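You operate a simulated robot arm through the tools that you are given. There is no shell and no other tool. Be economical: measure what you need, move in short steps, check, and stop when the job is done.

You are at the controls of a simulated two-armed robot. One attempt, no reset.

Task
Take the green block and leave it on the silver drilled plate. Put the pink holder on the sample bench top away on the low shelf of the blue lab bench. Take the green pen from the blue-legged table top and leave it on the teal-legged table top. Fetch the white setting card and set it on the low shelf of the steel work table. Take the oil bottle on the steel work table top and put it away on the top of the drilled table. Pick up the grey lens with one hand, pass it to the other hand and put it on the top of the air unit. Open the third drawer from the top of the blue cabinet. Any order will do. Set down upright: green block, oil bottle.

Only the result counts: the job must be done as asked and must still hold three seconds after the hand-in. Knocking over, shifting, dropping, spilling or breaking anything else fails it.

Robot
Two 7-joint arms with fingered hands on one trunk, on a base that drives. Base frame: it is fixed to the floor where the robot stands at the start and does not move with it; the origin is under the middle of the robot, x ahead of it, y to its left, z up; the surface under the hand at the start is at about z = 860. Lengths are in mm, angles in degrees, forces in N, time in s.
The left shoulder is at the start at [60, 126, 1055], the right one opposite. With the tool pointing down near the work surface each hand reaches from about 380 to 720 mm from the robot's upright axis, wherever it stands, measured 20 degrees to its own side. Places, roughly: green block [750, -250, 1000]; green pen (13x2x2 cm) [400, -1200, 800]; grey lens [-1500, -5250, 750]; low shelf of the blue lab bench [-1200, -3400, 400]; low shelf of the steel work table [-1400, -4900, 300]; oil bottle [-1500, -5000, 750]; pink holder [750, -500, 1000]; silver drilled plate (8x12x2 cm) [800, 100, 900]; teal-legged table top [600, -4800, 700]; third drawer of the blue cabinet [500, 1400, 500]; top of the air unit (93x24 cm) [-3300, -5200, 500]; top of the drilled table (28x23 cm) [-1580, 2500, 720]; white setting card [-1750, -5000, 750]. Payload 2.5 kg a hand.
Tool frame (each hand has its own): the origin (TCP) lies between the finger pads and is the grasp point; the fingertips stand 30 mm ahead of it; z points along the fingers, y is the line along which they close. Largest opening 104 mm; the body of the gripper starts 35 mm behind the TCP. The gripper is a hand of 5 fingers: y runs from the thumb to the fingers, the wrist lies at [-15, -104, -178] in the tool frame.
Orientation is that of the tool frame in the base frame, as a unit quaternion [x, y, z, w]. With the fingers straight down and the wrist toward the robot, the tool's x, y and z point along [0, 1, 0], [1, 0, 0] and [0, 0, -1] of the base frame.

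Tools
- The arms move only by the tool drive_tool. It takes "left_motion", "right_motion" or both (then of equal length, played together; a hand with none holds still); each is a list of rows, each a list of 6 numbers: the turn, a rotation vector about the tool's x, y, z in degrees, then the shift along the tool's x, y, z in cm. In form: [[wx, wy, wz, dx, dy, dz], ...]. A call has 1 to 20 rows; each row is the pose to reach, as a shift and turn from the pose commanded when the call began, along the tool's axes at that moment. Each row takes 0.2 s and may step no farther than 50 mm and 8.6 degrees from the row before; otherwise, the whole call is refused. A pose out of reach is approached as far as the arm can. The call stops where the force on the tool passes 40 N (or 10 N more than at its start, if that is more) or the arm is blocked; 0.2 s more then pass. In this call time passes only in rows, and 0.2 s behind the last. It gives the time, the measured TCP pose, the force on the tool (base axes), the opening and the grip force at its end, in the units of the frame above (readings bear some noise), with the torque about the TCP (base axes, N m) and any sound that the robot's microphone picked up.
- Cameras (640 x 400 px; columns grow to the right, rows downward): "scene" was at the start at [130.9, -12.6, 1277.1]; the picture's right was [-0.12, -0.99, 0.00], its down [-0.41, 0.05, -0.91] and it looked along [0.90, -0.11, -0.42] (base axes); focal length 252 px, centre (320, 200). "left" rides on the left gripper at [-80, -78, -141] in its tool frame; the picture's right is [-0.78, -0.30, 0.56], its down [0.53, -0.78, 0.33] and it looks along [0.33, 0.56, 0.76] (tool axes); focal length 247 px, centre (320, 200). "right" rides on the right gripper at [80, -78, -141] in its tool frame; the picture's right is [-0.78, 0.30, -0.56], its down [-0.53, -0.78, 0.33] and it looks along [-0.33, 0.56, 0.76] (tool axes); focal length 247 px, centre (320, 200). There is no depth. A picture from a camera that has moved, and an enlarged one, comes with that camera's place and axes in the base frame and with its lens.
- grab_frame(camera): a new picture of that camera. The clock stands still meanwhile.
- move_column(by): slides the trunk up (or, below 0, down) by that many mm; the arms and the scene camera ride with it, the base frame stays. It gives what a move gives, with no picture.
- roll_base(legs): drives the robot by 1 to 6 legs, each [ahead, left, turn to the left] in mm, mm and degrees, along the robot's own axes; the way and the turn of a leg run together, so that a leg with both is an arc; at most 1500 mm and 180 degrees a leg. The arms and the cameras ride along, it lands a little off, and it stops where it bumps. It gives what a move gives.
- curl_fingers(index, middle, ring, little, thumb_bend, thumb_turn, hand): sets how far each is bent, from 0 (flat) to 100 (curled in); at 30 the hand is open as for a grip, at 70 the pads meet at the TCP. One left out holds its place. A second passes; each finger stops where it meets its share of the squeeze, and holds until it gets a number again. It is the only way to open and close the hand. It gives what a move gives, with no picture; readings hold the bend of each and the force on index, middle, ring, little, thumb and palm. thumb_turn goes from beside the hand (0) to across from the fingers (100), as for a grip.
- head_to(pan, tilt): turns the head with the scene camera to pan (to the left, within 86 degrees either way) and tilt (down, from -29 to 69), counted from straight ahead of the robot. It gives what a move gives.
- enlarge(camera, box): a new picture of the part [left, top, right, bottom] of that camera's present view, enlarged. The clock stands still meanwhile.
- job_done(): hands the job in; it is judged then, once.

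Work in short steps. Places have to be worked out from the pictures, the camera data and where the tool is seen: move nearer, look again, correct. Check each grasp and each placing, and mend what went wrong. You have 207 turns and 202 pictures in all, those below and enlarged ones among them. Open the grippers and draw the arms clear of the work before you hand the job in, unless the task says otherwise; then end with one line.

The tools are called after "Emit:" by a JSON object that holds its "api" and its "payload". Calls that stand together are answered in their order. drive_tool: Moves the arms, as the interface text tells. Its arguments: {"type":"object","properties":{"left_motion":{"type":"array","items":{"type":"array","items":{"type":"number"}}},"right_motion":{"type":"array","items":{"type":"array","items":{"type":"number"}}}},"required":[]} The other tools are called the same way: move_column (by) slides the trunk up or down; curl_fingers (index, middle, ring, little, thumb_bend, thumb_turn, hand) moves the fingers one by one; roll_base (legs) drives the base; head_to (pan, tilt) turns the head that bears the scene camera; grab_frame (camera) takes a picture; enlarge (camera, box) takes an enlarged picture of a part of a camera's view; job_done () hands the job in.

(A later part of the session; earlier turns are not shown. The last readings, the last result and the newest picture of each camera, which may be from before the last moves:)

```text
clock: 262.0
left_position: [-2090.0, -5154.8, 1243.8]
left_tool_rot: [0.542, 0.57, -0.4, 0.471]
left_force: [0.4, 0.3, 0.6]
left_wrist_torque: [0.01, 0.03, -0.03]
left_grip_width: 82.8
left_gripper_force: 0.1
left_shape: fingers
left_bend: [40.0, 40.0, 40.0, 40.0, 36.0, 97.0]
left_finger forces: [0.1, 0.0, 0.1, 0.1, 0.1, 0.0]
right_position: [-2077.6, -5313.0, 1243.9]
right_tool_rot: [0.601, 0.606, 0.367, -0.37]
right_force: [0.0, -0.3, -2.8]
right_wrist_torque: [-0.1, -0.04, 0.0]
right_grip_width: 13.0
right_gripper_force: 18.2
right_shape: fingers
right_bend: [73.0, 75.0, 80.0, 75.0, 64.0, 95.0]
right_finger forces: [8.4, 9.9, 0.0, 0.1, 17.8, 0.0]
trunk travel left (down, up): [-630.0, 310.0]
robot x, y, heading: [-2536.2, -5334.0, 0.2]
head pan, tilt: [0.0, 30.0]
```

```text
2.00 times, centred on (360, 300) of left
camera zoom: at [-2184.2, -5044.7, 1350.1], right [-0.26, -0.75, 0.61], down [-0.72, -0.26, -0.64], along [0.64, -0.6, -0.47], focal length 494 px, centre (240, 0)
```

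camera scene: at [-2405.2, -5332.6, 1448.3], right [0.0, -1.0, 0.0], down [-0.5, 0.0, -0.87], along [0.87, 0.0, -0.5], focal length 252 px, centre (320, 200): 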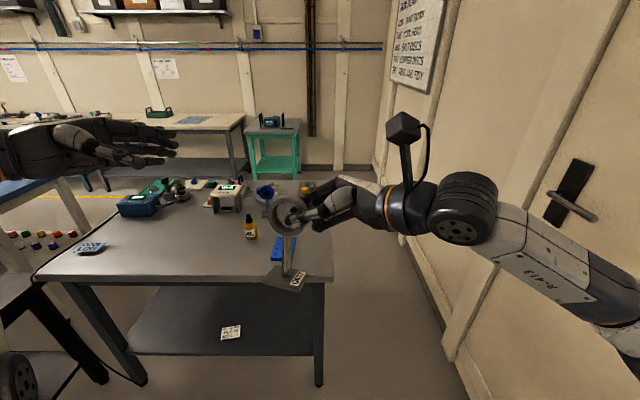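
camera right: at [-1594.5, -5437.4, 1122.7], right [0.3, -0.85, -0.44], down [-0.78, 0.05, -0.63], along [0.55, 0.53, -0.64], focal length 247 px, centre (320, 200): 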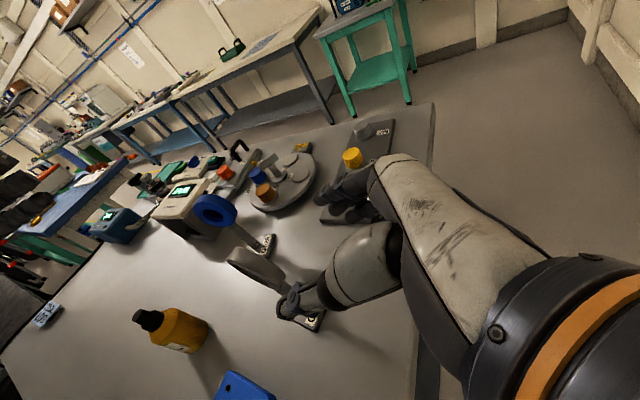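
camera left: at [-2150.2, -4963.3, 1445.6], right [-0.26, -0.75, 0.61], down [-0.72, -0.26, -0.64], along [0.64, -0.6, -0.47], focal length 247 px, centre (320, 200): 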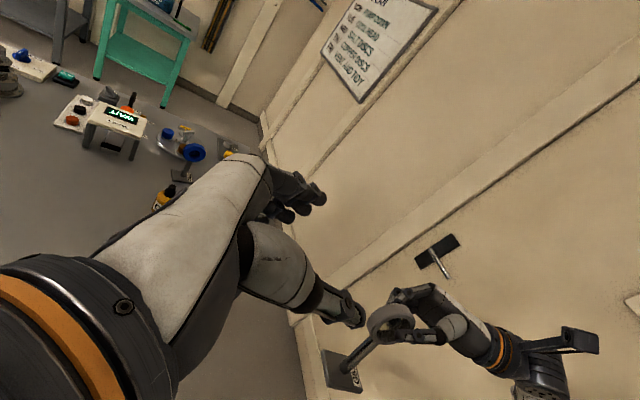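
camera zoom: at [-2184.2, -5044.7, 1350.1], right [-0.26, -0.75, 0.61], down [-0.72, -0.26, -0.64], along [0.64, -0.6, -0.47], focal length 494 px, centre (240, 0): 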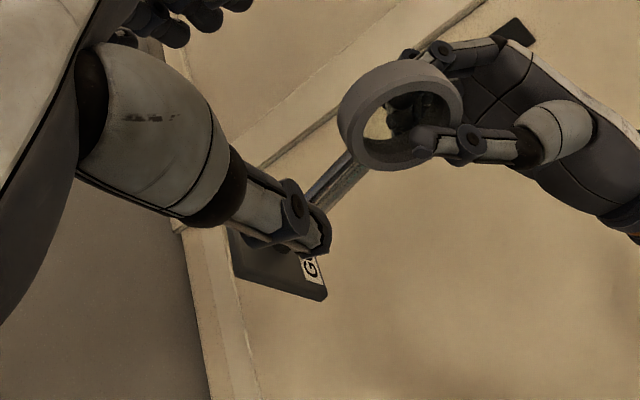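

The left fingers will pass behind the ring and the thumb in front. I move in 84 mm and close the left hand.

Emit:
{"api": "drive_tool", "payload": {"left_motion": [[0, 0, 0, 0, 0.2, 4.2], [0, 0, 0, 0, 0.3, 8.4]]}}

Emit:
{"api": "curl_fingers", "payload": {"hand": "left", "index": 66, "middle": 66, "ring": 66, "little": 66, "thumb_bend": 62}}

Emit:
{"api": "enlarge", "payload": {"camera": "scene", "box": [200, 150, 380, 300]}}

```text
clock: 262.6
left_position: [-2079.3, -5233.9, 1222.9]
left_tool_rot: [0.541, 0.57, -0.401, 0.47]
left_force: [-0.4, 0.3, -0.5]
left_wrist_torque: [0.05, -0.01, -0.04]
left_grip_width: 82.6
left_gripper_force: 0.1
left_shape: fingers
left_bend: [40.0, 40.0, 40.0, 40.0, 36.0, 97.0]
left_finger forces: [0.0, 0.1, 0.0, 0.1, 0.1, 0.1]
right_position: [-2077.1, -5312.5, 1244.1]
right_tool_rot: [0.601, 0.606, 0.367, -0.37]
right_force: [0.4, 0.3, -2.9]
right_wrist_torque: [-0.08, -0.05, 0.02]
right_grip_width: 13.1
right_gripper_force: 18.6
right_shape: fingers
right_bend: [73.0, 75.0, 80.0, 75.0, 64.0, 95.0]
right_finger forces: [8.3, 10.1, 0.0, 0.1, 17.7, 0.0]
trunk travel left (down, up): [-630.0, 310.0]
robot x, y, heading: [-2535.4, -5333.9, 0.3]
head pan, tilt: [0.0, 30.0]
```

```text
clock: 263.6
left_position: [-2080.6, -5234.1, 1222.8]
left_tool_rot: [0.541, 0.571, -0.401, 0.47]
left_force: [-0.4, -1.4, 0.4]
left_wrist_torque: [0.02, -0.01, -0.03]
left_grip_width: 20.0
left_gripper_force: 1.1
left_shape: fingers
left_bend: [64.0, 66.0, 66.0, 66.0, 61.0, 97.0]
left_finger forces: [1.3, 0.0, 0.0, 0.0, 0.7, 0.0]
right_position: [-2078.2, -5311.7, 1244.1]
right_tool_rot: [0.601, 0.606, 0.367, -0.37]
right_force: [-0.5, 0.4, -3.1]
right_wrist_torque: [-0.04, -0.07, 0.05]
right_grip_width: 13.3
right_gripper_force: 17.7
right_shape: fingers
right_bend: [73.0, 75.0, 80.0, 75.0, 64.0, 95.0]
right_finger forces: [8.1, 9.5, 0.1, 0.0, 17.6, 0.1]
trunk travel left (down, up): [-630.0, 310.0]
robot x, y, heading: [-2534.0, -5331.7, 0.5]
head pan, tilt: [0.0, 30.0]
```

```text
2.67 times, centred on (290, 225) of scene
camera zoom: at [-2405.2, -5332.6, 1448.3], right [0.0, -1.0, 0.0], down [-0.5, 0.0, -0.87], along [0.87, 0.0, -0.5], focal length 673 px, centre (400, 133)
```

zoom: 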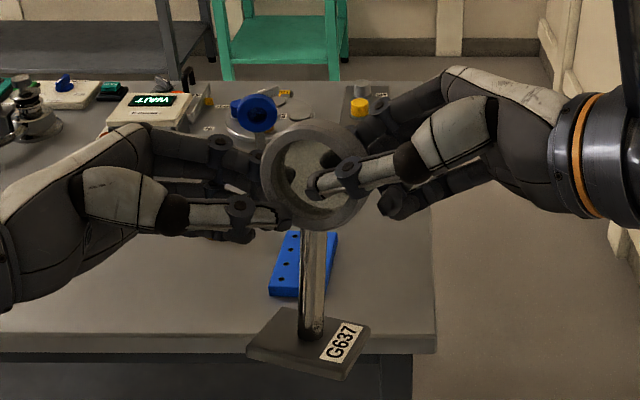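

The left grip is low and shallow on the rim. I open slightly, shift up 14 mm and in 8 mm, then close firmly.

Emit:
{"api": "curl_fingers", "payload": {"hand": "left", "index": 52, "middle": 52, "ring": 52, "little": 52, "thumb_bend": 50}}

Emit:
{"api": "drive_tool", "payload": {"left_motion": [[0, 0, 0, -1.4, 0, 0], [0, 0, 0, -1.4, 0, 0.8]]}}

Emit:
{"api": "curl_fingers", "payload": {"hand": "left", "index": 85, "middle": 85, "ring": 80, "little": 75, "thumb_bend": 76}}

Emit:
{"api": "enlarge", "payload": {"camera": "scene", "box": [200, 150, 380, 300]}}

```text
clock: 264.6
left_position: [-2080.5, -5234.1, 1223.8]
left_tool_rot: [0.542, 0.57, -0.401, 0.469]
left_force: [-0.2, 0.5, 0.5]
left_wrist_torque: [-0.02, 0.0, 0.01]
left_grip_width: 48.6
left_gripper_force: 0.0
left_shape: fingers
left_bend: [52.0, 52.0, 52.0, 52.0, 50.0, 97.0]
left_finger forces: [0.0, 0.0, 0.0, 0.1, 0.0, 0.0]
right_position: [-2076.1, -5312.5, 1243.9]
right_tool_rot: [0.601, 0.605, 0.367, -0.37]
right_force: [0.1, 0.9, -2.9]
right_wrist_torque: [-0.09, -0.06, -0.03]
right_grip_width: 13.2
right_gripper_force: 18.3
right_shape: fingers
right_bend: [73.0, 75.0, 80.0, 75.0, 64.0, 95.0]
right_finger forces: [8.4, 9.8, 0.0, 0.0, 17.8, 0.0]
trunk travel left (down, up): [-630.0, 310.0]
robot x, y, heading: [-2535.9, -5330.3, 0.3]
head pan, tilt: [0.0, 30.0]
```

```text
clock: 265.2
left_position: [-2079.7, -5245.9, 1233.9]
left_tool_rot: [0.542, 0.569, -0.401, 0.47]
left_force: [-0.5, -0.4, 1.0]
left_wrist_torque: [0.01, 0.05, -0.01]
left_grip_width: 48.9
left_gripper_force: 0.0
left_shape: fingers
left_bend: [52.0, 52.0, 52.0, 52.0, 50.0, 97.0]
left_finger forces: [0.0, 0.0, 0.1, 0.0, 0.0, 0.0]
right_position: [-2076.5, -5313.6, 1243.2]
right_tool_rot: [0.601, 0.606, 0.366, -0.37]
right_force: [0.7, 0.3, -2.6]
right_wrist_torque: [-0.07, -0.04, -0.01]
right_grip_width: 13.2
right_gripper_force: 17.8
right_shape: fingers
right_bend: [73.0, 75.0, 80.0, 75.0, 64.0, 95.0]
right_finger forces: [8.4, 9.8, 0.0, 0.1, 17.6, 0.0]
trunk travel left (down, up): [-630.0, 310.0]
robot x, y, heading: [-2536.6, -5337.3, 0.3]
head pan, tilt: [0.0, 30.0]
```

```text
clock: 266.2
left_position: [-2078.6, -5245.5, 1233.4]
left_tool_rot: [0.541, 0.57, -0.402, 0.47]
left_force: [-0.2, -2.5, -0.2]
left_wrist_torque: [0.06, -0.02, -0.24]
left_grip_width: 15.5
left_gripper_force: 17.7
left_shape: fingers
left_bend: [73.0, 73.0, 80.0, 75.0, 62.0, 96.0]
left_finger forces: [9.7, 9.2, 0.0, 0.1, 17.9, 0.0]
right_position: [-2077.7, -5312.3, 1244.7]
right_tool_rot: [0.601, 0.606, 0.367, -0.37]
right_force: [0.3, 3.4, 1.3]
right_wrist_torque: [0.14, -0.01, 0.26]
right_grip_width: 12.8
right_gripper_force: 17.0
right_shape: fingers
right_bend: [73.0, 75.0, 80.0, 75.0, 64.0, 95.0]
right_finger forces: [6.7, 9.7, 0.0, 0.0, 16.9, 0.0]
trunk travel left (down, up): [-630.0, 310.0]
robot x, y, heading: [-2538.0, -5333.1, 0.4]
head pan, tilt: [0.0, 30.0]
```

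```text
2.67 times, centred on (290, 225) of scene
camera zoom: at [-2405.2, -5332.6, 1448.3], right [0.0, -1.0, 0.0], down [-0.5, 0.0, -0.87], along [0.87, 0.0, -0.5], focal length 673 px, centre (400, 133)
```

zoom: 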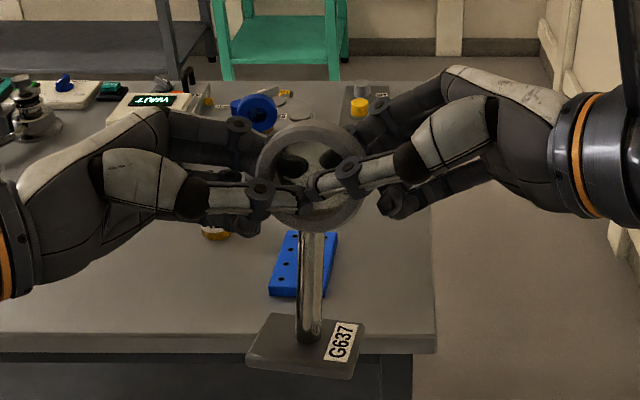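

Both hands grip the ring. I open the right hand and withdraw it.

Emit:
{"api": "curl_fingers", "payload": {"hand": "right", "index": 45, "middle": 45, "ring": 45, "little": 45, "thumb_bend": 42}}

Emit:
{"api": "drive_tool", "payload": {"right_motion": [[0, 0, 0, 0, 0, -4], [0, 0, 0, 0, 0, -8], [0, 0, 0, 0, 0, -12], [0, 0, 0, 0, 0, -15]]}}

Emit:
{"api": "grab_frame", "payload": {"camera": "scene"}}

```text
clock: 267.2
left_position: [-2079.5, -5245.5, 1234.8]
left_tool_rot: [0.541, 0.57, -0.401, 0.471]
left_force: [-9.4, 1.1, -2.7]
left_wrist_torque: [0.14, -0.08, -0.39]
left_grip_width: 14.8
left_gripper_force: 7.5
left_shape: fingers
left_bend: [74.0, 74.0, 80.0, 75.0, 60.0, 97.0]
left_finger forces: [5.1, 6.4, 0.0, 0.0, 3.7, 0.0]
right_position: [-2076.8, -5312.4, 1244.3]
right_tool_rot: [0.601, 0.606, 0.367, -0.37]
right_force: [9.8, -0.9, 2.1]
right_wrist_torque: [0.01, -0.05, -0.26]
right_grip_width: 52.0
right_gripper_force: 0.1
right_shape: fingers
right_bend: [45.0, 45.0, 45.0, 45.0, 52.0, 98.0]
right_finger forces: [0.0, 0.0, 0.1, 0.0, 0.0, 0.1]
trunk travel left (down, up): [-630.0, 310.0]
robot x, y, heading: [-2533.2, -5330.5, 0.5]
head pan, tilt: [0.0, 30.0]
```

```text
clock: 268.2
left_position: [-2078.9, -5245.2, 1234.1]
left_tool_rot: [0.542, 0.568, -0.402, 0.47]
left_force: [0.0, 0.1, 0.1]
left_wrist_torque: [0.07, -0.07, -0.01]
left_grip_width: 14.0
left_gripper_force: 16.2
left_shape: fingers
left_bend: [74.0, 74.0, 80.0, 75.0, 61.0, 96.0]
left_finger forces: [8.9, 7.8, 0.1, 0.1, 16.2, 0.0]
right_position: [-2075.8, -5446.7, 1313.1]
right_tool_rot: [0.601, 0.606, 0.367, -0.37]
right_force: [-0.1, 0.4, 0.5]
right_wrist_torque: [0.02, -0.01, 0.0]
right_grip_width: 68.6
right_gripper_force: 0.0
right_shape: fingers
right_bend: [45.0, 45.0, 45.0, 45.0, 42.0, 98.0]
right_finger forces: [0.1, 0.0, 0.1, 0.0, 0.0, 0.1]
trunk travel left (down, up): [-630.0, 310.0]
robot x, y, heading: [-2533.7, -5329.1, 0.2]
head pan, tilt: [0.0, 30.0]
```

```text
71 pictures are left
camera scene: at [-2405.3, -5332.8, 1448.3], right [0.0, -1.0, 0.0], down [-0.5, 0.0, -0.87], along [0.87, 0.0, -0.5], focal length 252 px, centre (320, 200)
```

scene: 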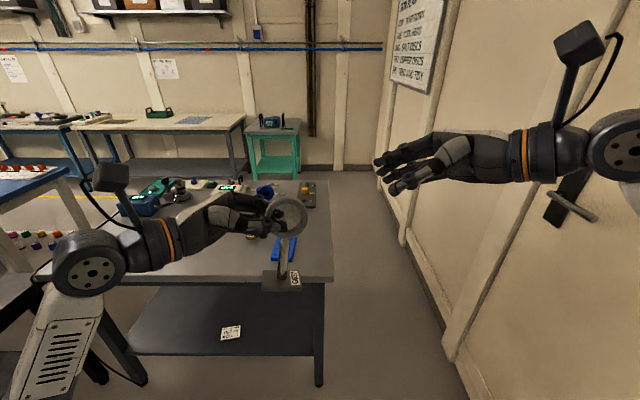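

The pass succeeded: the left hand alone holds the lens upright. I turn round to face the air unit.

Emit:
{"api": "roll_base", "payload": {"legs": [[0, 0, 90], [0, 0, 90]]}}

Emit:
{"api": "head_to", "payload": {"pan": 0, "tilt": 45}}

Emit:
{"api": "grab_frame", "payload": {"camera": "scene"}}

```text
clock: 276.1
left_position: [-2995.1, -5392.4, 1233.4]
left_tool_rot: [-0.554, 0.557, 0.459, 0.414]
left_force: [0.3, 0.7, 0.2]
left_wrist_torque: [-0.09, 0.04, -0.02]
left_grip_width: 13.7
left_gripper_force: 15.8
left_shape: fingers
left_bend: [74.0, 74.0, 80.0, 75.0, 61.0, 96.0]
left_finger forces: [8.8, 7.3, 0.1, 0.1, 15.5, 0.0]
right_position: [-2986.8, -5193.7, 1312.1]
right_tool_rot: [-0.589, 0.618, -0.36, -0.376]
right_force: [-0.3, -0.1, -0.1]
right_wrist_torque: [0.01, 0.0, -0.02]
right_grip_width: 68.5
right_gripper_force: 0.2
right_shape: fingers
right_bend: [45.0, 45.0, 45.0, 45.0, 42.0, 98.0]
right_finger forces: [0.0, 0.1, 0.0, 0.1, 0.0, 0.0]
trunk travel left (down, up): [-630.0, 310.0]
robot x, y, heading: [-2537.0, -5331.3, 177.3]
head pan, tilt: [0.0, 30.0]
```

```text
clock: 276.9
left_position: [-2995.4, -5392.4, 1233.6]
left_tool_rot: [-0.555, 0.557, 0.459, 0.413]
left_force: [0.0, 0.4, 0.1]
left_wrist_torque: [-0.07, 0.06, 0.02]
left_grip_width: 13.2
left_gripper_force: 15.6
left_shape: fingers
left_bend: [74.0, 74.0, 80.0, 75.0, 61.0, 96.0]
left_finger forces: [8.8, 7.3, 0.1, 0.1, 15.5, 0.1]
right_position: [-2987.9, -5192.1, 1311.8]
right_tool_rot: [-0.589, 0.617, -0.36, -0.378]
right_force: [0.2, -0.2, -0.3]
right_wrist_torque: [-0.01, -0.04, -0.03]
right_grip_width: 68.6
right_gripper_force: 0.1
right_shape: fingers
right_bend: [45.0, 45.0, 45.0, 45.0, 42.0, 98.0]
right_finger forces: [0.0, 0.0, 0.1, 0.0, 0.1, 0.0]
trunk travel left (down, up): [-630.0, 310.0]
robot x, y, heading: [-2537.0, -5328.5, 177.3]
head pan, tilt: [0.0, 45.0]
```

```text
70 pictures are left
camera scene: at [-2657.2, -5327.1, 1425.8], right [0.05, 1.0, 0.0], down [0.71, -0.04, -0.71], along [-0.71, 0.04, -0.71], focal length 252 px, centre (320, 200)
```

scene: 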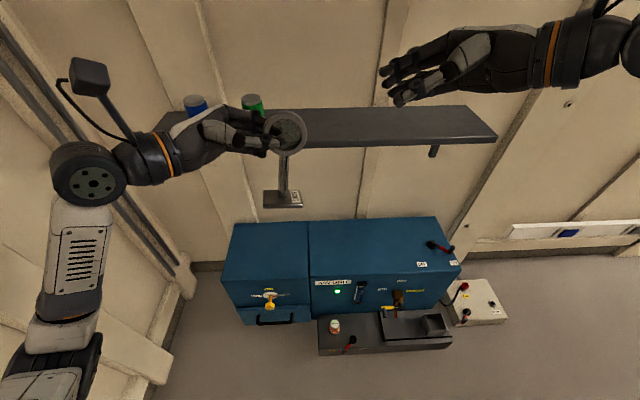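

I lower the trunk and look from the lower height to measure the top of the air unit.

Emit:
{"api": "move_column", "payload": {"by": -300}}

Emit:
{"api": "grab_frame", "payload": {"camera": "scene"}}

Emit:
{"api": "grab_frame", "payload": {"camera": "right"}}

```text
clock: 279.9
left_position: [-2994.9, -5391.7, 934.2]
left_tool_rot: [-0.555, 0.557, 0.459, 0.414]
left_force: [-0.4, -0.4, -0.3]
left_wrist_torque: [-0.06, 0.04, -0.01]
left_grip_width: 13.6
left_gripper_force: 15.9
left_shape: fingers
left_bend: [74.0, 74.0, 80.0, 75.0, 61.0, 96.0]
left_finger forces: [8.8, 7.2, 0.0, 0.1, 15.4, 0.0]
right_position: [-2987.4, -5192.0, 1012.3]
right_tool_rot: [-0.59, 0.617, -0.359, -0.377]
right_force: [-0.5, 0.9, -0.3]
right_wrist_torque: [0.02, 0.0, 0.01]
right_grip_width: 68.7
right_gripper_force: 0.0
right_shape: fingers
right_bend: [45.0, 45.0, 45.0, 45.0, 42.0, 98.0]
right_finger forces: [0.1, 0.0, 0.0, 0.1, 0.0, 0.1]
trunk travel left (down, up): [-330.0, 610.0]
robot x, y, heading: [-2532.1, -5331.7, 177.3]
head pan, tilt: [0.0, 45.0]
```

```text
69 pictures are left
camera scene: at [-2657.1, -5327.1, 1125.7], right [0.05, 1.0, 0.0], down [0.71, -0.04, -0.71], along [-0.71, 0.04, -0.71], focal length 252 px, centre (320, 200)
```

scene: 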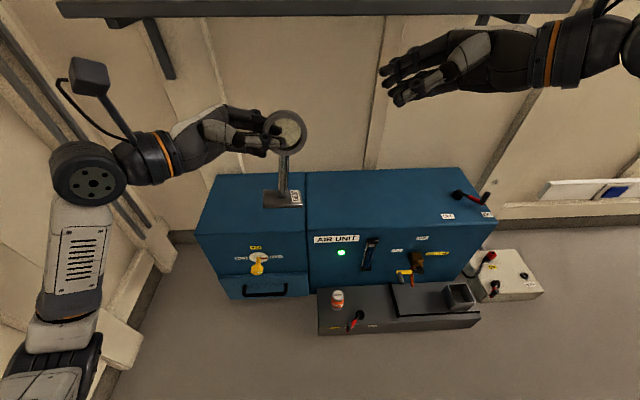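

```text
68 pictures are left
camera right: at [-2905.8, -5107.3, 1148.2], right [-0.26, 0.86, -0.44], down [0.77, -0.09, -0.63], along [-0.58, -0.5, -0.64], focal length 247 px, centre (320, 200)
```

right: 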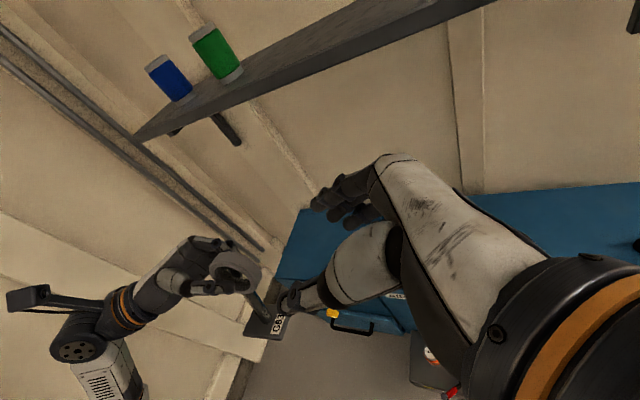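

Triangulation gives the air unit top at z≈470, x −3165..−3480, y −5690..−4740. I pull the right hand away, then drive toward it to place the lens near [-3310,-5230].

Emit:
{"api": "drive_tool", "payload": {"right_motion": [[0, 0, 0, 0, -3, -3], [0, 0, 0, 0, -6, -6], [0, 0, 0, 2, -9, -9], [0, 0, 0, 4, -12, -11], [0, 0, 0, 6, -14, -12]]}}

Emit:
{"api": "roll_base", "payload": {"legs": [[200, -112, 0]]}}

Emit:
{"api": "drive_tool", "payload": {"left_motion": [[0, 0, 0, 0, 4, 0], [0, 0, 0, 0, 8, 0], [0, 0, 0, 0, 12, 0]]}}

Emit:
{"api": "move_column", "payload": {"by": -220}}

Emit:
{"api": "grab_frame", "payload": {"camera": "scene"}}

```text
clock: 281.1
left_position: [-2995.2, -5392.8, 933.6]
left_tool_rot: [-0.554, 0.557, 0.459, 0.414]
left_force: [-0.7, -0.2, -0.1]
left_wrist_torque: [-0.07, 0.09, -0.03]
left_grip_width: 13.2
left_gripper_force: 15.1
left_shape: fingers
left_bend: [74.0, 74.0, 80.0, 75.0, 61.0, 96.0]
left_finger forces: [8.8, 7.4, 0.1, 0.0, 15.5, 0.1]
right_position: [-2846.5, -5116.8, 1122.0]
right_tool_rot: [-0.589, 0.617, -0.36, -0.377]
right_force: [-0.4, -0.4, 0.2]
right_wrist_torque: [0.0, 0.01, 0.01]
right_grip_width: 68.5
right_gripper_force: 0.0
right_shape: fingers
right_bend: [45.0, 45.0, 45.0, 45.0, 42.0, 98.0]
right_finger forces: [0.0, 0.0, 0.0, 0.1, 0.0, 0.0]
trunk travel left (down, up): [-330.0, 610.0]
robot x, y, heading: [-2536.8, -5335.0, 177.0]
head pan, tilt: [0.0, 45.0]
```

```text
clock: 282.8
left_position: [-3187.7, -5275.9, 933.6]
left_tool_rot: [-0.555, 0.556, 0.459, 0.414]
left_force: [-0.3, 0.7, 0.3]
left_wrist_torque: [-0.07, 0.05, -0.02]
left_grip_width: 13.6
left_gripper_force: 15.8
left_shape: fingers
left_bend: [74.0, 74.0, 80.0, 75.0, 61.0, 96.0]
left_finger forces: [8.8, 7.5, 0.0, 0.0, 15.6, 0.0]
right_position: [-3039.1, -4999.8, 1121.4]
right_tool_rot: [-0.59, 0.617, -0.36, -0.377]
right_force: [0.0, -0.4, -0.5]
right_wrist_torque: [0.01, 0.02, 0.0]
right_grip_width: 68.7
right_gripper_force: 0.1
right_shape: fingers
right_bend: [45.0, 45.0, 45.0, 45.0, 42.0, 98.0]
right_finger forces: [0.0, 0.0, 0.0, 0.0, 0.1, 0.1]
trunk travel left (down, up): [-330.0, 610.0]
robot x, y, heading: [-2728.5, -5213.0, 177.1]
head pan, tilt: [0.0, 45.0]
```

```text
clock: 283.6
left_position: [-3309.4, -5280.7, 941.0]
left_tool_rot: [-0.555, 0.557, 0.459, 0.414]
left_force: [-0.7, 0.2, -0.1]
left_wrist_torque: [-0.06, 0.02, 0.02]
left_grip_width: 13.5
left_gripper_force: 15.6
left_shape: fingers
left_bend: [74.0, 74.0, 80.0, 75.0, 61.0, 96.0]
left_finger forces: [9.2, 6.9, 0.1, 0.1, 15.7, 0.0]
right_position: [-3041.1, -5000.2, 1121.8]
right_tool_rot: [-0.59, 0.617, -0.359, -0.377]
right_force: [-0.2, 0.7, -0.1]
right_wrist_torque: [0.01, -0.01, 0.0]
right_grip_width: 68.6
right_gripper_force: 0.1
right_shape: fingers
right_bend: [45.0, 45.0, 45.0, 45.0, 42.0, 98.0]
right_finger forces: [0.0, 0.0, 0.0, 0.1, 0.0, 0.0]
trunk travel left (down, up): [-330.0, 610.0]
robot x, y, heading: [-2725.2, -5213.4, 177.1]
head pan, tilt: [0.0, 45.0]
```

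```text
clock: 285.9
left_position: [-3309.2, -5281.3, 721.3]
left_tool_rot: [-0.555, 0.557, 0.459, 0.413]
left_force: [-0.5, -1.3, 0.0]
left_wrist_torque: [-0.06, 0.07, -0.02]
left_grip_width: 13.0
left_gripper_force: 15.7
left_shape: fingers
left_bend: [74.0, 74.0, 80.0, 75.0, 61.0, 96.0]
left_finger forces: [8.9, 7.4, 0.0, 0.0, 15.7, 0.0]
right_position: [-3040.2, -4998.7, 901.6]
right_tool_rot: [-0.59, 0.617, -0.36, -0.377]
right_force: [-0.9, 0.1, -0.1]
right_wrist_torque: [0.02, -0.03, 0.04]
right_grip_width: 68.8
right_gripper_force: 0.0
right_shape: fingers
right_bend: [45.0, 45.0, 45.0, 45.0, 42.0, 98.0]
right_finger forces: [0.1, 0.0, 0.0, 0.0, 0.1, 0.1]
trunk travel left (down, up): [-110.0, 830.0]
robot x, y, heading: [-2729.6, -5210.8, 177.2]
head pan, tilt: [0.0, 45.0]
```

```text
67 pictures are left
camera scene: at [-2849.8, -5208.8, 905.7], right [0.05, 1.0, 0.0], down [0.71, -0.03, -0.71], along [-0.71, 0.03, -0.71], focal length 252 px, centre (320, 200)
```

scene: 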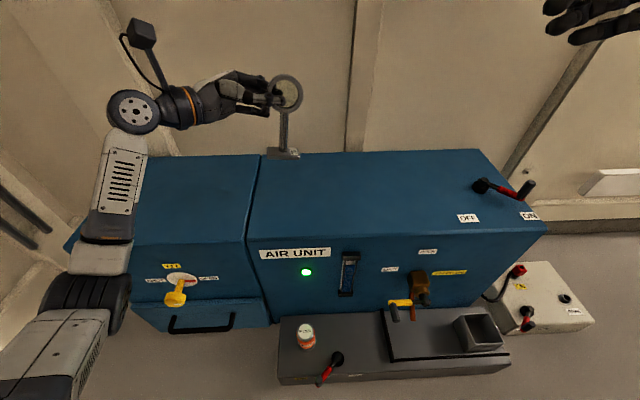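

The lens base is at about [-3296,-5267], over the main section (seam at y≈−5350). I lower in steps, watching the force.

Emit:
{"api": "move_column", "payload": {"by": -85}}

Emit:
{"api": "grab_frame", "payload": {"camera": "scene"}}

```text
clock: 287.1
left_position: [-3310.0, -5280.5, 635.4]
left_tool_rot: [-0.555, 0.556, 0.459, 0.414]
left_force: [-0.2, 1.0, -0.4]
left_wrist_torque: [-0.06, 0.1, 0.01]
left_grip_width: 13.1
left_gripper_force: 16.0
left_shape: fingers
left_bend: [74.0, 74.0, 80.0, 75.0, 61.0, 96.0]
left_finger forces: [8.9, 7.2, 0.0, 0.1, 15.8, 0.1]
right_position: [-3040.1, -4999.0, 816.7]
right_tool_rot: [-0.59, 0.617, -0.36, -0.377]
right_force: [-1.0, 0.1, -0.2]
right_wrist_torque: [0.01, -0.01, -0.03]
right_grip_width: 68.4
right_gripper_force: 0.1
right_shape: fingers
right_bend: [45.0, 45.0, 45.0, 45.0, 42.0, 98.0]
right_finger forces: [0.1, 0.0, 0.0, 0.0, 0.0, 0.1]
trunk travel left (down, up): [-25.0, 915.0]
robot x, y, heading: [-2728.6, -5212.4, 177.2]
head pan, tilt: [0.0, 45.0]
```

```text
66 pictures are left
camera scene: at [-2849.7, -5208.8, 820.7], right [0.05, 1.0, 0.0], down [0.71, -0.03, -0.71], along [-0.71, 0.03, -0.71], focal length 252 px, centre (320, 200)
```

scene: 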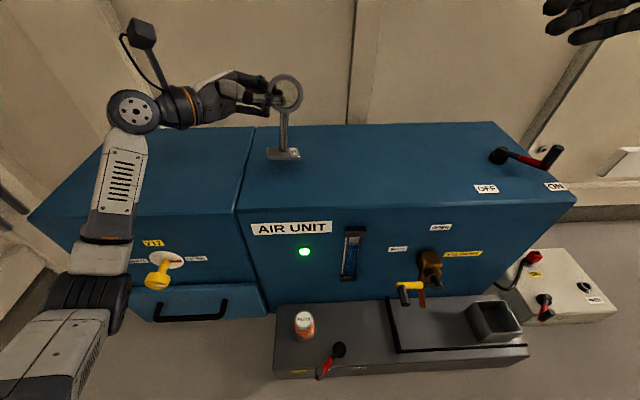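

The top is at z≈520, and the base is nearly touching. I lower a few mm at a time.

Emit:
{"api": "move_column", "payload": {"by": -8}}

Emit:
{"api": "move_column", "payload": {"by": -8}}

Emit:
{"api": "enlarge", "payload": {"camera": "scene", "box": [180, 60, 360, 200]}}

```text
clock: 287.7
left_position: [-3308.5, -5281.4, 628.5]
left_tool_rot: [-0.555, 0.557, 0.459, 0.413]
left_force: [-0.5, -0.6, -0.4]
left_wrist_torque: [-0.08, 0.06, 0.02]
left_grip_width: 13.2
left_gripper_force: 15.8
left_shape: fingers
left_bend: [74.0, 74.0, 80.0, 75.0, 61.0, 96.0]
left_finger forces: [9.0, 7.3, 0.1, 0.1, 15.8, 0.0]
right_position: [-3040.0, -4999.0, 808.4]
right_tool_rot: [-0.589, 0.617, -0.36, -0.377]
right_force: [0.4, -1.3, -0.5]
right_wrist_torque: [0.03, 0.0, -0.01]
right_grip_width: 68.8
right_gripper_force: 0.0
right_shape: fingers
right_bend: [45.0, 45.0, 45.0, 45.0, 42.0, 98.0]
right_finger forces: [0.0, 0.0, 0.0, 0.0, 0.1, 0.0]
trunk travel left (down, up): [-17.0, 923.0]
robot x, y, heading: [-2727.6, -5208.6, 177.2]
head pan, tilt: [0.0, 45.0]
```

```text
clock: 288.3
left_position: [-3310.4, -5280.8, 618.9]
left_tool_rot: [-0.555, 0.557, 0.459, 0.414]
left_force: [0.4, 0.9, -0.1]
left_wrist_torque: [-0.08, 0.06, 0.04]
left_grip_width: 13.0
left_gripper_force: 16.0
left_shape: fingers
left_bend: [74.0, 74.0, 80.0, 75.0, 61.0, 96.0]
left_finger forces: [9.0, 7.3, 0.1, 0.1, 15.6, 0.0]
right_position: [-3038.4, -4999.3, 799.1]
right_tool_rot: [-0.59, 0.617, -0.36, -0.376]
right_force: [0.5, 0.2, -0.9]
right_wrist_torque: [-0.04, 0.02, -0.02]
right_grip_width: 68.5
right_gripper_force: 0.0
right_shape: fingers
right_bend: [45.0, 45.0, 45.0, 45.0, 42.0, 98.0]
right_finger forces: [0.1, 0.0, 0.0, 0.0, 0.0, 0.1]
trunk travel left (down, up): [-9.0, 931.0]
robot x, y, heading: [-2726.2, -5213.1, 177.3]
head pan, tilt: [0.0, 45.0]
```

```text
2.86 times, centred on (270, 130) of scene
camera zoom: at [-2849.7, -5208.8, 804.7], right [0.05, 1.0, 0.0], down [0.71, -0.03, -0.71], along [-0.71, 0.03, -0.71], focal length 721 px, centre (463, 400)
```

zoom: 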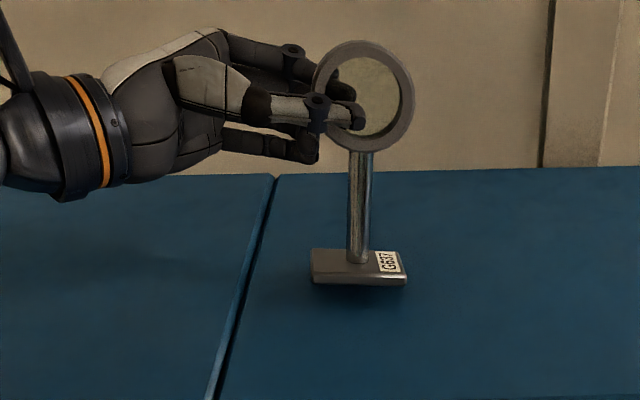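

A shadow gap of perhaps 20 mm remains. I lower with the arm.

Emit:
{"api": "drive_tool", "payload": {"left_motion": [[0, 0, 0, 0.5, 0, 0.12], [0, 0, 0, 1, 0, 0.24]]}}

Emit:
{"api": "drive_tool", "payload": {"left_motion": [[0, 0, 0, 0.5, 0, 0.12], [0, 0, 0, 1, 0, 0.24]]}}

Emit:
{"api": "enlarge", "payload": {"camera": "scene", "box": [180, 60, 360, 200]}}

```text
clock: 288.9
left_position: [-3309.6, -5281.5, 613.8]
left_tool_rot: [-0.554, 0.555, 0.463, 0.412]
left_force: [-0.1, -1.9, 8.2]
left_wrist_torque: [0.13, -0.01, -0.05]
left_grip_width: 12.5
left_gripper_force: 16.1
left_shape: fingers
left_bend: [74.0, 74.0, 80.0, 75.0, 62.0, 95.0]
left_finger forces: [8.3, 7.0, 0.0, 0.0, 16.8, 0.0]
right_position: [-3040.4, -5000.1, 800.7]
right_tool_rot: [-0.59, 0.617, -0.359, -0.377]
right_force: [0.4, 0.0, 0.0]
right_wrist_torque: [0.01, 0.03, 0.0]
right_grip_width: 68.9
right_gripper_force: 0.1
right_shape: fingers
right_bend: [45.0, 45.0, 45.0, 45.0, 42.0, 98.0]
right_finger forces: [0.1, 0.0, 0.0, 0.0, 0.0, 0.0]
trunk travel left (down, up): [-9.0, 931.0]
robot x, y, heading: [-2731.6, -5215.7, 177.3]
head pan, tilt: [0.0, 45.0]
```

```text
clock: 289.5
left_position: [-3310.3, -5281.4, 601.8]
left_tool_rot: [-0.554, 0.557, 0.462, 0.412]
left_force: [-1.0, -4.7, 12.6]
left_wrist_torque: [0.38, -0.04, 0.01]
left_grip_width: 12.1
left_gripper_force: 16.7
left_shape: fingers
left_bend: [74.0, 74.0, 80.0, 75.0, 65.0, 91.0]
left_finger forces: [10.1, 5.9, 0.0, 0.1, 18.6, 0.1]
right_position: [-3038.7, -4999.3, 801.1]
right_tool_rot: [-0.59, 0.617, -0.359, -0.377]
right_force: [1.0, 0.6, -0.2]
right_wrist_torque: [-0.01, -0.03, 0.0]
right_grip_width: 68.4
right_gripper_force: 0.1
right_shape: fingers
right_bend: [45.0, 45.0, 45.0, 45.0, 42.0, 98.0]
right_finger forces: [0.0, 0.0, 0.0, 0.0, 0.0, 0.0]
trunk travel left (down, up): [-9.0, 931.0]
robot x, y, heading: [-2726.5, -5211.5, 177.3]
head pan, tilt: [0.0, 45.0]
```

```text
2.86 times, centred on (270, 130) of scene
camera zoom: at [-2849.1, -5208.9, 804.9], right [0.05, 1.0, 0.0], down [0.71, -0.03, -0.71], along [-0.71, 0.03, -0.71], focal length 721 px, centre (463, 400)
```

zoom: 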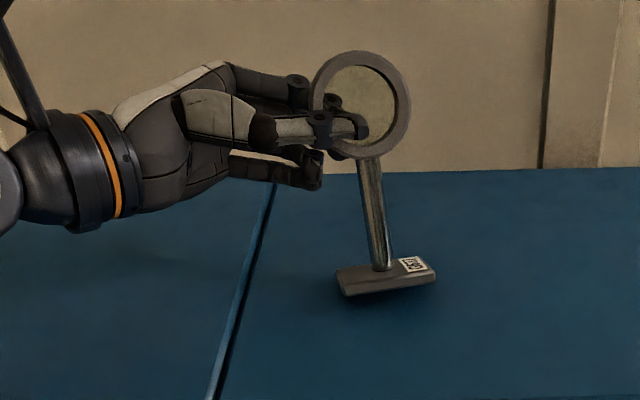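

The base touched and the lens tipped about 9° in the grip. I lift 12 mm, roll the hand by 8° to set it upright again, and check.

Emit:
{"api": "drive_tool", "payload": {"left_motion": [[0, 0, 0, -1.2, 0, -0.3], [0, 4, 0, -1.5, 0, -0.4], [0, 8, 0, -1.5, 0, -0.4]]}}

Emit:
{"api": "enlarge", "payload": {"camera": "scene", "box": [180, 60, 360, 200]}}

```text
clock: 290.3
left_position: [-3308.9, -5279.9, 612.8]
left_tool_rot: [0.587, -0.584, -0.418, -0.374]
left_force: [-1.5, 0.4, 0.2]
left_wrist_torque: [-0.1, 0.07, 0.01]
left_grip_width: 12.5
left_gripper_force: 18.5
left_shape: fingers
left_bend: [74.0, 74.0, 80.0, 75.0, 65.0, 92.0]
left_finger forces: [10.0, 9.2, 0.0, 0.1, 18.3, 0.0]
right_position: [-3039.2, -4998.9, 799.6]
right_tool_rot: [-0.59, 0.617, -0.36, -0.377]
right_force: [-0.2, 0.3, 0.0]
right_wrist_torque: [-0.04, 0.01, 0.01]
right_grip_width: 68.7
right_gripper_force: 0.1
right_shape: fingers
right_bend: [45.0, 45.0, 45.0, 45.0, 42.0, 98.0]
right_finger forces: [0.0, 0.1, 0.0, 0.0, 0.0, 0.1]
trunk travel left (down, up): [-9.0, 931.0]
robot x, y, heading: [-2725.0, -5214.2, 177.4]
head pan, tilt: [0.0, 45.0]
```

```text
2.86 times, centred on (270, 130) of scene
camera zoom: at [-2849.7, -5208.8, 804.6], right [0.05, 1.0, 0.0], down [0.71, -0.03, -0.71], along [-0.71, 0.03, -0.71], focal length 721 px, centre (463, 400)
```

zoom: 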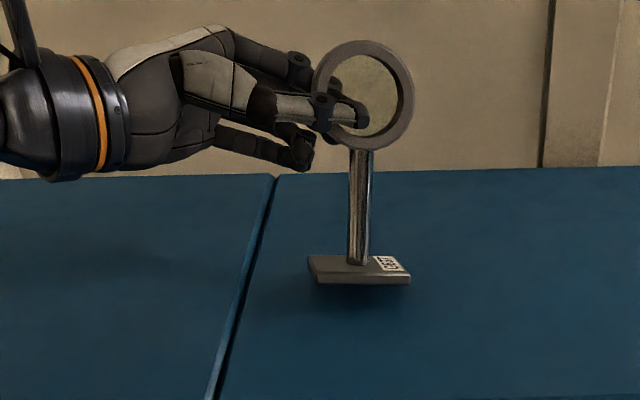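

Upright again. I lower straight down in small steps with the corrected axes.

Emit:
{"api": "drive_tool", "payload": {"left_motion": [[0, 0, 0, 0.4, 0, 0.17], [0, 0, 0, 0.7, 0, 0.3]]}}

Emit:
{"api": "enlarge", "payload": {"camera": "scene", "box": [180, 60, 360, 200]}}

```text
clock: 290.9
left_position: [-3309.4, -5281.5, 610.9]
left_tool_rot: [0.585, -0.584, -0.423, -0.371]
left_force: [-0.1, -2.7, 9.7]
left_wrist_torque: [0.21, -0.01, -0.08]
left_grip_width: 12.5
left_gripper_force: 17.3
left_shape: fingers
left_bend: [74.0, 74.0, 80.0, 75.0, 65.0, 91.0]
left_finger forces: [9.8, 6.3, 0.0, 0.0, 18.1, 0.1]
right_position: [-3039.6, -4999.9, 799.9]
right_tool_rot: [-0.59, 0.617, -0.359, -0.377]
right_force: [0.4, -0.6, -0.7]
right_wrist_torque: [0.0, 0.0, -0.01]
right_grip_width: 68.8
right_gripper_force: 0.0
right_shape: fingers
right_bend: [45.0, 45.0, 45.0, 45.0, 42.0, 98.0]
right_finger forces: [0.0, 0.0, 0.0, 0.0, 0.1, 0.1]
trunk travel left (down, up): [-9.0, 931.0]
robot x, y, heading: [-2725.7, -5213.5, 177.5]
head pan, tilt: [0.0, 45.0]
```

```text
2.86 times, centred on (270, 130) of scene
camera zoom: at [-2849.2, -5208.9, 805.1], right [0.05, 1.0, 0.0], down [0.71, -0.03, -0.71], along [-0.71, 0.03, -0.71], focal length 721 px, centre (463, 400)
```

zoom: 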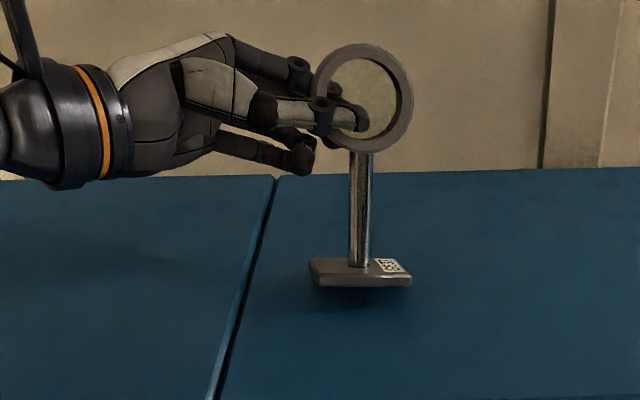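

Contact at 10 N with the base nearly flat. I open the left hand.

Emit:
{"api": "curl_fingers", "payload": {"hand": "left", "index": 64, "middle": 64, "ring": 62, "little": 60, "thumb_bend": 52}}

Emit:
{"api": "enlarge", "payload": {"camera": "scene", "box": [180, 60, 360, 200]}}

```text
clock: 291.9
left_position: [-3310.5, -5280.8, 606.6]
left_tool_rot: [0.586, -0.584, -0.42, -0.373]
left_force: [-0.1, -0.5, 0.0]
left_wrist_torque: [-0.03, -0.01, 0.03]
left_grip_width: 31.8
left_gripper_force: 0.3
left_shape: fingers
left_bend: [64.0, 64.0, 62.0, 60.0, 51.0, 97.0]
left_finger forces: [0.1, 0.0, 0.0, 0.0, 0.3, 0.0]
right_position: [-3040.2, -5000.2, 799.6]
right_tool_rot: [-0.59, 0.617, -0.36, -0.377]
right_force: [-0.2, -0.3, 0.3]
right_wrist_torque: [-0.04, -0.02, 0.01]
right_grip_width: 68.6
right_gripper_force: 0.1
right_shape: fingers
right_bend: [45.0, 45.0, 45.0, 45.0, 42.0, 98.0]
right_finger forces: [0.0, 0.1, 0.0, 0.0, 0.0, 0.0]
trunk travel left (down, up): [-9.0, 931.0]
robot x, y, heading: [-2728.5, -5215.0, 177.5]
head pan, tilt: [0.0, 45.0]
```

```text
2.86 times, centred on (270, 130) of scene
camera zoom: at [-2849.6, -5208.8, 804.7], right [0.05, 1.0, 0.0], down [0.71, -0.03, -0.71], along [-0.71, 0.03, -0.71], focal length 721 px, centre (463, 400)
```

zoom: 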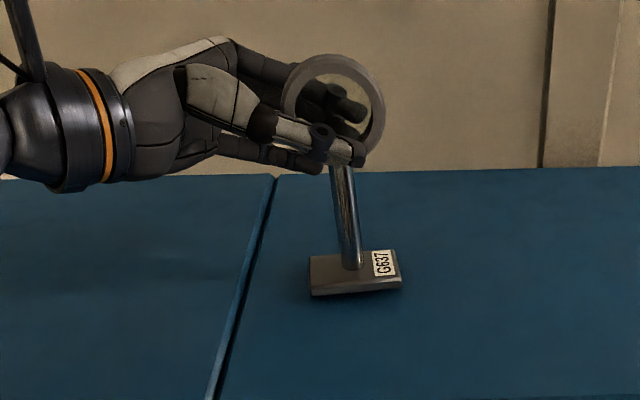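

The lens leans slightly left on the hand. I open wider and look again before withdrawing.

Emit:
{"api": "curl_fingers", "payload": {"hand": "left", "index": 48, "middle": 48, "ring": 48, "little": 48, "thumb_bend": 36}}

Emit:
{"api": "enlarge", "payload": {"camera": "scene", "box": [180, 60, 360, 200]}}

Emit:
{"api": "grab_frame", "payload": {"camera": "left"}}

```text
clock: 292.9
left_position: [-3310.4, -5280.0, 606.0]
left_tool_rot: [0.586, -0.584, -0.419, -0.373]
left_force: [1.1, 0.1, 0.3]
left_wrist_torque: [0.0, -0.01, 0.01]
left_grip_width: 72.5
left_gripper_force: 0.2
left_shape: fingers
left_bend: [48.0, 48.0, 48.0, 48.0, 36.0, 98.0]
left_finger forces: [0.0, 0.1, 0.0, 0.1, 0.2, 0.0]
right_position: [-3040.4, -4999.1, 800.1]
right_tool_rot: [-0.59, 0.617, -0.36, -0.377]
right_force: [0.3, -0.1, -0.7]
right_wrist_torque: [-0.01, -0.03, 0.04]
right_grip_width: 68.8
right_gripper_force: 0.0
right_shape: fingers
right_bend: [45.0, 45.0, 45.0, 45.0, 42.0, 98.0]
right_finger forces: [0.1, 0.1, 0.0, 0.1, 0.1, 0.0]
trunk travel left (down, up): [-9.0, 931.0]
robot x, y, heading: [-2728.8, -5212.4, 177.2]
head pan, tilt: [0.0, 45.0]
```

```text
2.86 times, centred on (270, 130) of scene
camera zoom: at [-2849.6, -5208.8, 804.7], right [0.05, 1.0, 0.0], down [0.71, -0.03, -0.71], along [-0.71, 0.03, -0.71], focal length 721 px, centre (463, 400)
```

zoom: 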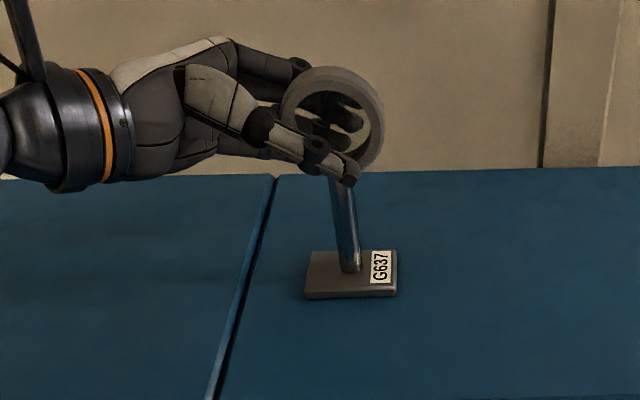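

```text
59 pictures are left
camera left: at [-3222.9, -5380.1, 728.6], right [0.29, 0.82, 0.5], down [0.74, 0.14, -0.66], along [-0.61, 0.56, -0.56], focal length 247 px, centre (320, 200)
```

left: 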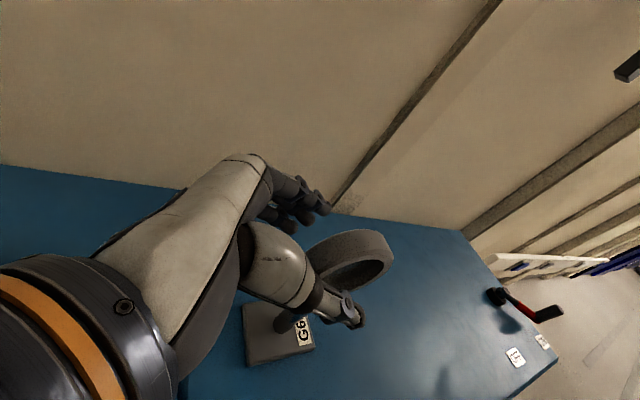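

The base now sits flat. I withdraw the left hand along its approach line and check.

Emit:
{"api": "drive_tool", "payload": {"left_motion": [[0, 0, 0, 0, 0, -3], [0, 0, 0, 0, 0, -6], [0, 0, 0, 0, 0, -10], [0, 0, 0, 0, 0, -14]]}}

Emit:
{"api": "grab_frame", "payload": {"camera": "scene"}}

```text
clock: 293.9
left_position: [-3303.1, -5413.0, 660.2]
left_tool_rot: [0.586, -0.585, -0.419, -0.373]
left_force: [-0.2, 0.3, -0.2]
left_wrist_torque: [0.02, 0.02, -0.01]
left_grip_width: 72.4
left_gripper_force: 0.0
left_shape: fingers
left_bend: [48.0, 48.0, 48.0, 48.0, 36.0, 98.0]
left_finger forces: [0.0, 0.0, 0.1, 0.0, 0.0, 0.0]
right_position: [-3039.9, -5000.2, 800.3]
right_tool_rot: [-0.589, 0.617, -0.361, -0.376]
right_force: [0.5, 0.5, -0.4]
right_wrist_torque: [-0.02, 0.01, 0.03]
right_grip_width: 68.8
right_gripper_force: 0.0
right_shape: fingers
right_bend: [45.0, 45.0, 45.0, 45.0, 42.0, 98.0]
right_finger forces: [0.0, 0.1, 0.0, 0.0, 0.0, 0.1]
trunk travel left (down, up): [-9.0, 931.0]
robot x, y, heading: [-2730.9, -5210.1, 177.1]
head pan, tilt: [0.0, 45.0]
```

```text
58 pictures are left
camera scene: at [-2849.6, -5208.8, 804.7], right [0.05, 1.0, 0.0], down [0.71, -0.03, -0.71], along [-0.71, 0.03, -0.71], focal length 252 px, centre (320, 200)
```

scene: 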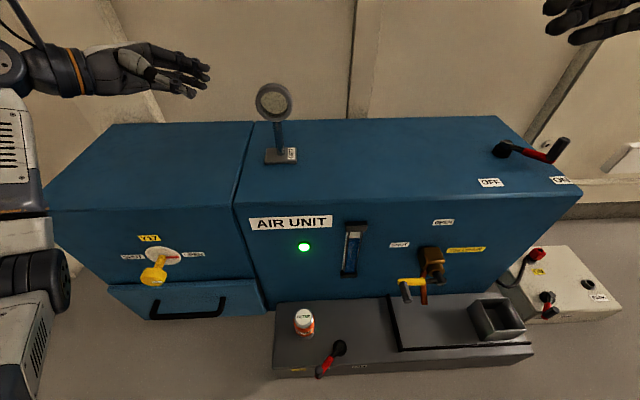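

The lens stands on the air unit. Next is the oil bottle: I raise the trunk, tuck the left hand, back off and turn to the steel table.

Emit:
{"api": "move_column", "payload": {"by": 400}}

Emit:
{"api": "drive_tool", "payload": {"left_motion": [[0, 0, 0, -2, -4, 0], [0, 0, 0, -4, -8, 0], [0, 0, 0, -6, -12, 0], [0, 0, 0, -8, -14, 0], [0, 0, 0, -10, -16, 0]]}}

Emit:
{"api": "roll_base", "payload": {"legs": [[-200, 0, 0], [0, 0, -90], [0, 0, -88]]}}

Emit:
{"api": "head_to", "payload": {"pan": 0, "tilt": 35}}

Emit:
{"api": "grab_frame", "payload": {"camera": "scene"}}

```text
clock: 296.7
left_position: [-3301.6, -5411.7, 980.2]
left_tool_rot: [0.589, -0.585, -0.412, -0.377]
left_force: [8.0, 1.5, -7.3]
left_wrist_torque: [0.81, 0.85, 0.97]
left_grip_width: 73.0
left_gripper_force: 0.1
left_shape: fingers
left_bend: [48.0, 48.0, 48.0, 48.0, 36.0, 97.0]
left_finger forces: [0.0, 0.0, 0.1, 0.0, 0.0, 0.0]
right_position: [-3039.2, -5000.6, 1128.4]
right_tool_rot: [-0.59, 0.615, -0.361, -0.378]
right_force: [-0.2, 0.0, -0.8]
right_wrist_torque: [-0.01, 0.0, 0.02]
right_grip_width: 68.6
right_gripper_force: 0.1
right_shape: fingers
right_bend: [45.0, 45.0, 45.0, 45.0, 42.0, 98.0]
right_finger forces: [0.0, 0.0, 0.1, 0.1, 0.0, 0.0]
trunk travel left (down, up): [-336.0, 604.0]
robot x, y, heading: [-2726.8, -5212.3, 177.4]
head pan, tilt: [0.0, 45.0]
stopped: the force on the tool passed its limit at 63 N (the readings are from after the stop); the commanded pose is now the measured one
```

```text
clock: 297.2
left_position: [-3246.4, -5397.5, 989.2]
left_tool_rot: [0.602, -0.577, -0.395, -0.386]
left_force: [2.1, -2.2, -14.6]
left_wrist_torque: [1.09, 0.0, 0.09]
left_grip_width: 72.5
left_gripper_force: 7.6
left_shape: fingers
left_bend: [48.0, 48.0, 48.0, 48.0, 36.0, 97.0]
left_finger forces: [0.1, 0.0, 0.1, 0.0, 0.0, 15.1]
right_position: [-3040.7, -5000.5, 1127.3]
right_tool_rot: [-0.59, 0.617, -0.36, -0.376]
right_force: [-0.1, 0.7, -0.7]
right_wrist_torque: [0.01, 0.01, 0.02]
right_grip_width: 68.6
right_gripper_force: 0.0
right_shape: fingers
right_bend: [45.0, 45.0, 45.0, 45.0, 42.0, 98.0]
right_finger forces: [0.0, 0.0, 0.0, 0.0, 0.1, 0.0]
trunk travel left (down, up): [-336.0, 604.0]
robot x, y, heading: [-2730.8, -5210.3, 177.1]
head pan, tilt: [0.0, 45.0]
stopped in row 2 (left hand): the force on the tool passed its limit at 48 N (the readings are from after the stop); the commanded pose is now the measured one
```

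```text
clock: 306.4
left_position: [-2015.2, -5018.6, 995.2]
left_tool_rot: [0.567, 0.611, -0.375, 0.407]
left_force: [0.4, 0.3, 0.4]
left_wrist_torque: [0.04, -0.03, -0.04]
left_grip_width: 72.6
left_gripper_force: 0.0
left_shape: fingers
left_bend: [48.0, 48.0, 48.0, 48.0, 36.0, 97.0]
left_finger forces: [0.1, 0.1, 0.0, 0.0, 0.0, 0.0]
right_position: [-2204.3, -5423.3, 1127.4]
right_tool_rot: [0.605, 0.602, 0.369, -0.369]
right_force: [0.4, 0.5, -0.5]
right_wrist_torque: [0.02, 0.02, 0.0]
right_grip_width: 68.6
right_gripper_force: 0.0
right_shape: fingers
right_bend: [45.0, 45.0, 45.0, 45.0, 42.0, 98.0]
right_finger forces: [0.0, 0.0, 0.1, 0.0, 0.0, 0.0]
trunk travel left (down, up): [-336.0, 604.0]
robot x, y, heading: [-2526.1, -5225.3, -0.2]
head pan, tilt: [0.0, 45.0]
```

```text
clock: 307.1
left_position: [-2014.7, -5018.1, 994.7]
left_tool_rot: [0.567, 0.61, -0.374, 0.407]
left_force: [-0.4, 0.5, -1.1]
left_wrist_torque: [-0.03, -0.02, -0.03]
left_grip_width: 72.6
left_gripper_force: 0.0
left_shape: fingers
left_bend: [48.0, 48.0, 48.0, 48.0, 36.0, 97.0]
left_finger forces: [0.0, 0.0, 0.0, 0.0, 0.0, 0.0]
right_position: [-2203.8, -5423.3, 1127.2]
right_tool_rot: [0.605, 0.602, 0.37, -0.368]
right_force: [-0.3, 0.3, -0.2]
right_wrist_torque: [-0.03, 0.02, 0.0]
right_grip_width: 68.6
right_gripper_force: 0.1
right_shape: fingers
right_bend: [45.0, 45.0, 45.0, 45.0, 42.0, 98.0]
right_finger forces: [0.0, 0.0, 0.0, 0.0, 0.1, 0.1]
trunk travel left (down, up): [-336.0, 604.0]
robot x, y, heading: [-2523.3, -5224.0, -0.4]
head pan, tilt: [0.0, 35.0]
```

```text
57 pictures are left
camera scene: at [-2396.8, -5225.6, 1146.4], right [-0.01, -1.0, 0.0], down [-0.57, 0.0, -0.82], along [0.82, -0.01, -0.57], focal length 252 px, centre (320, 200)
```

scene: 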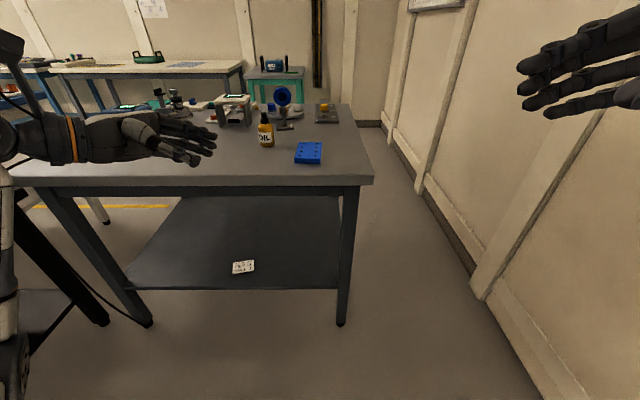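

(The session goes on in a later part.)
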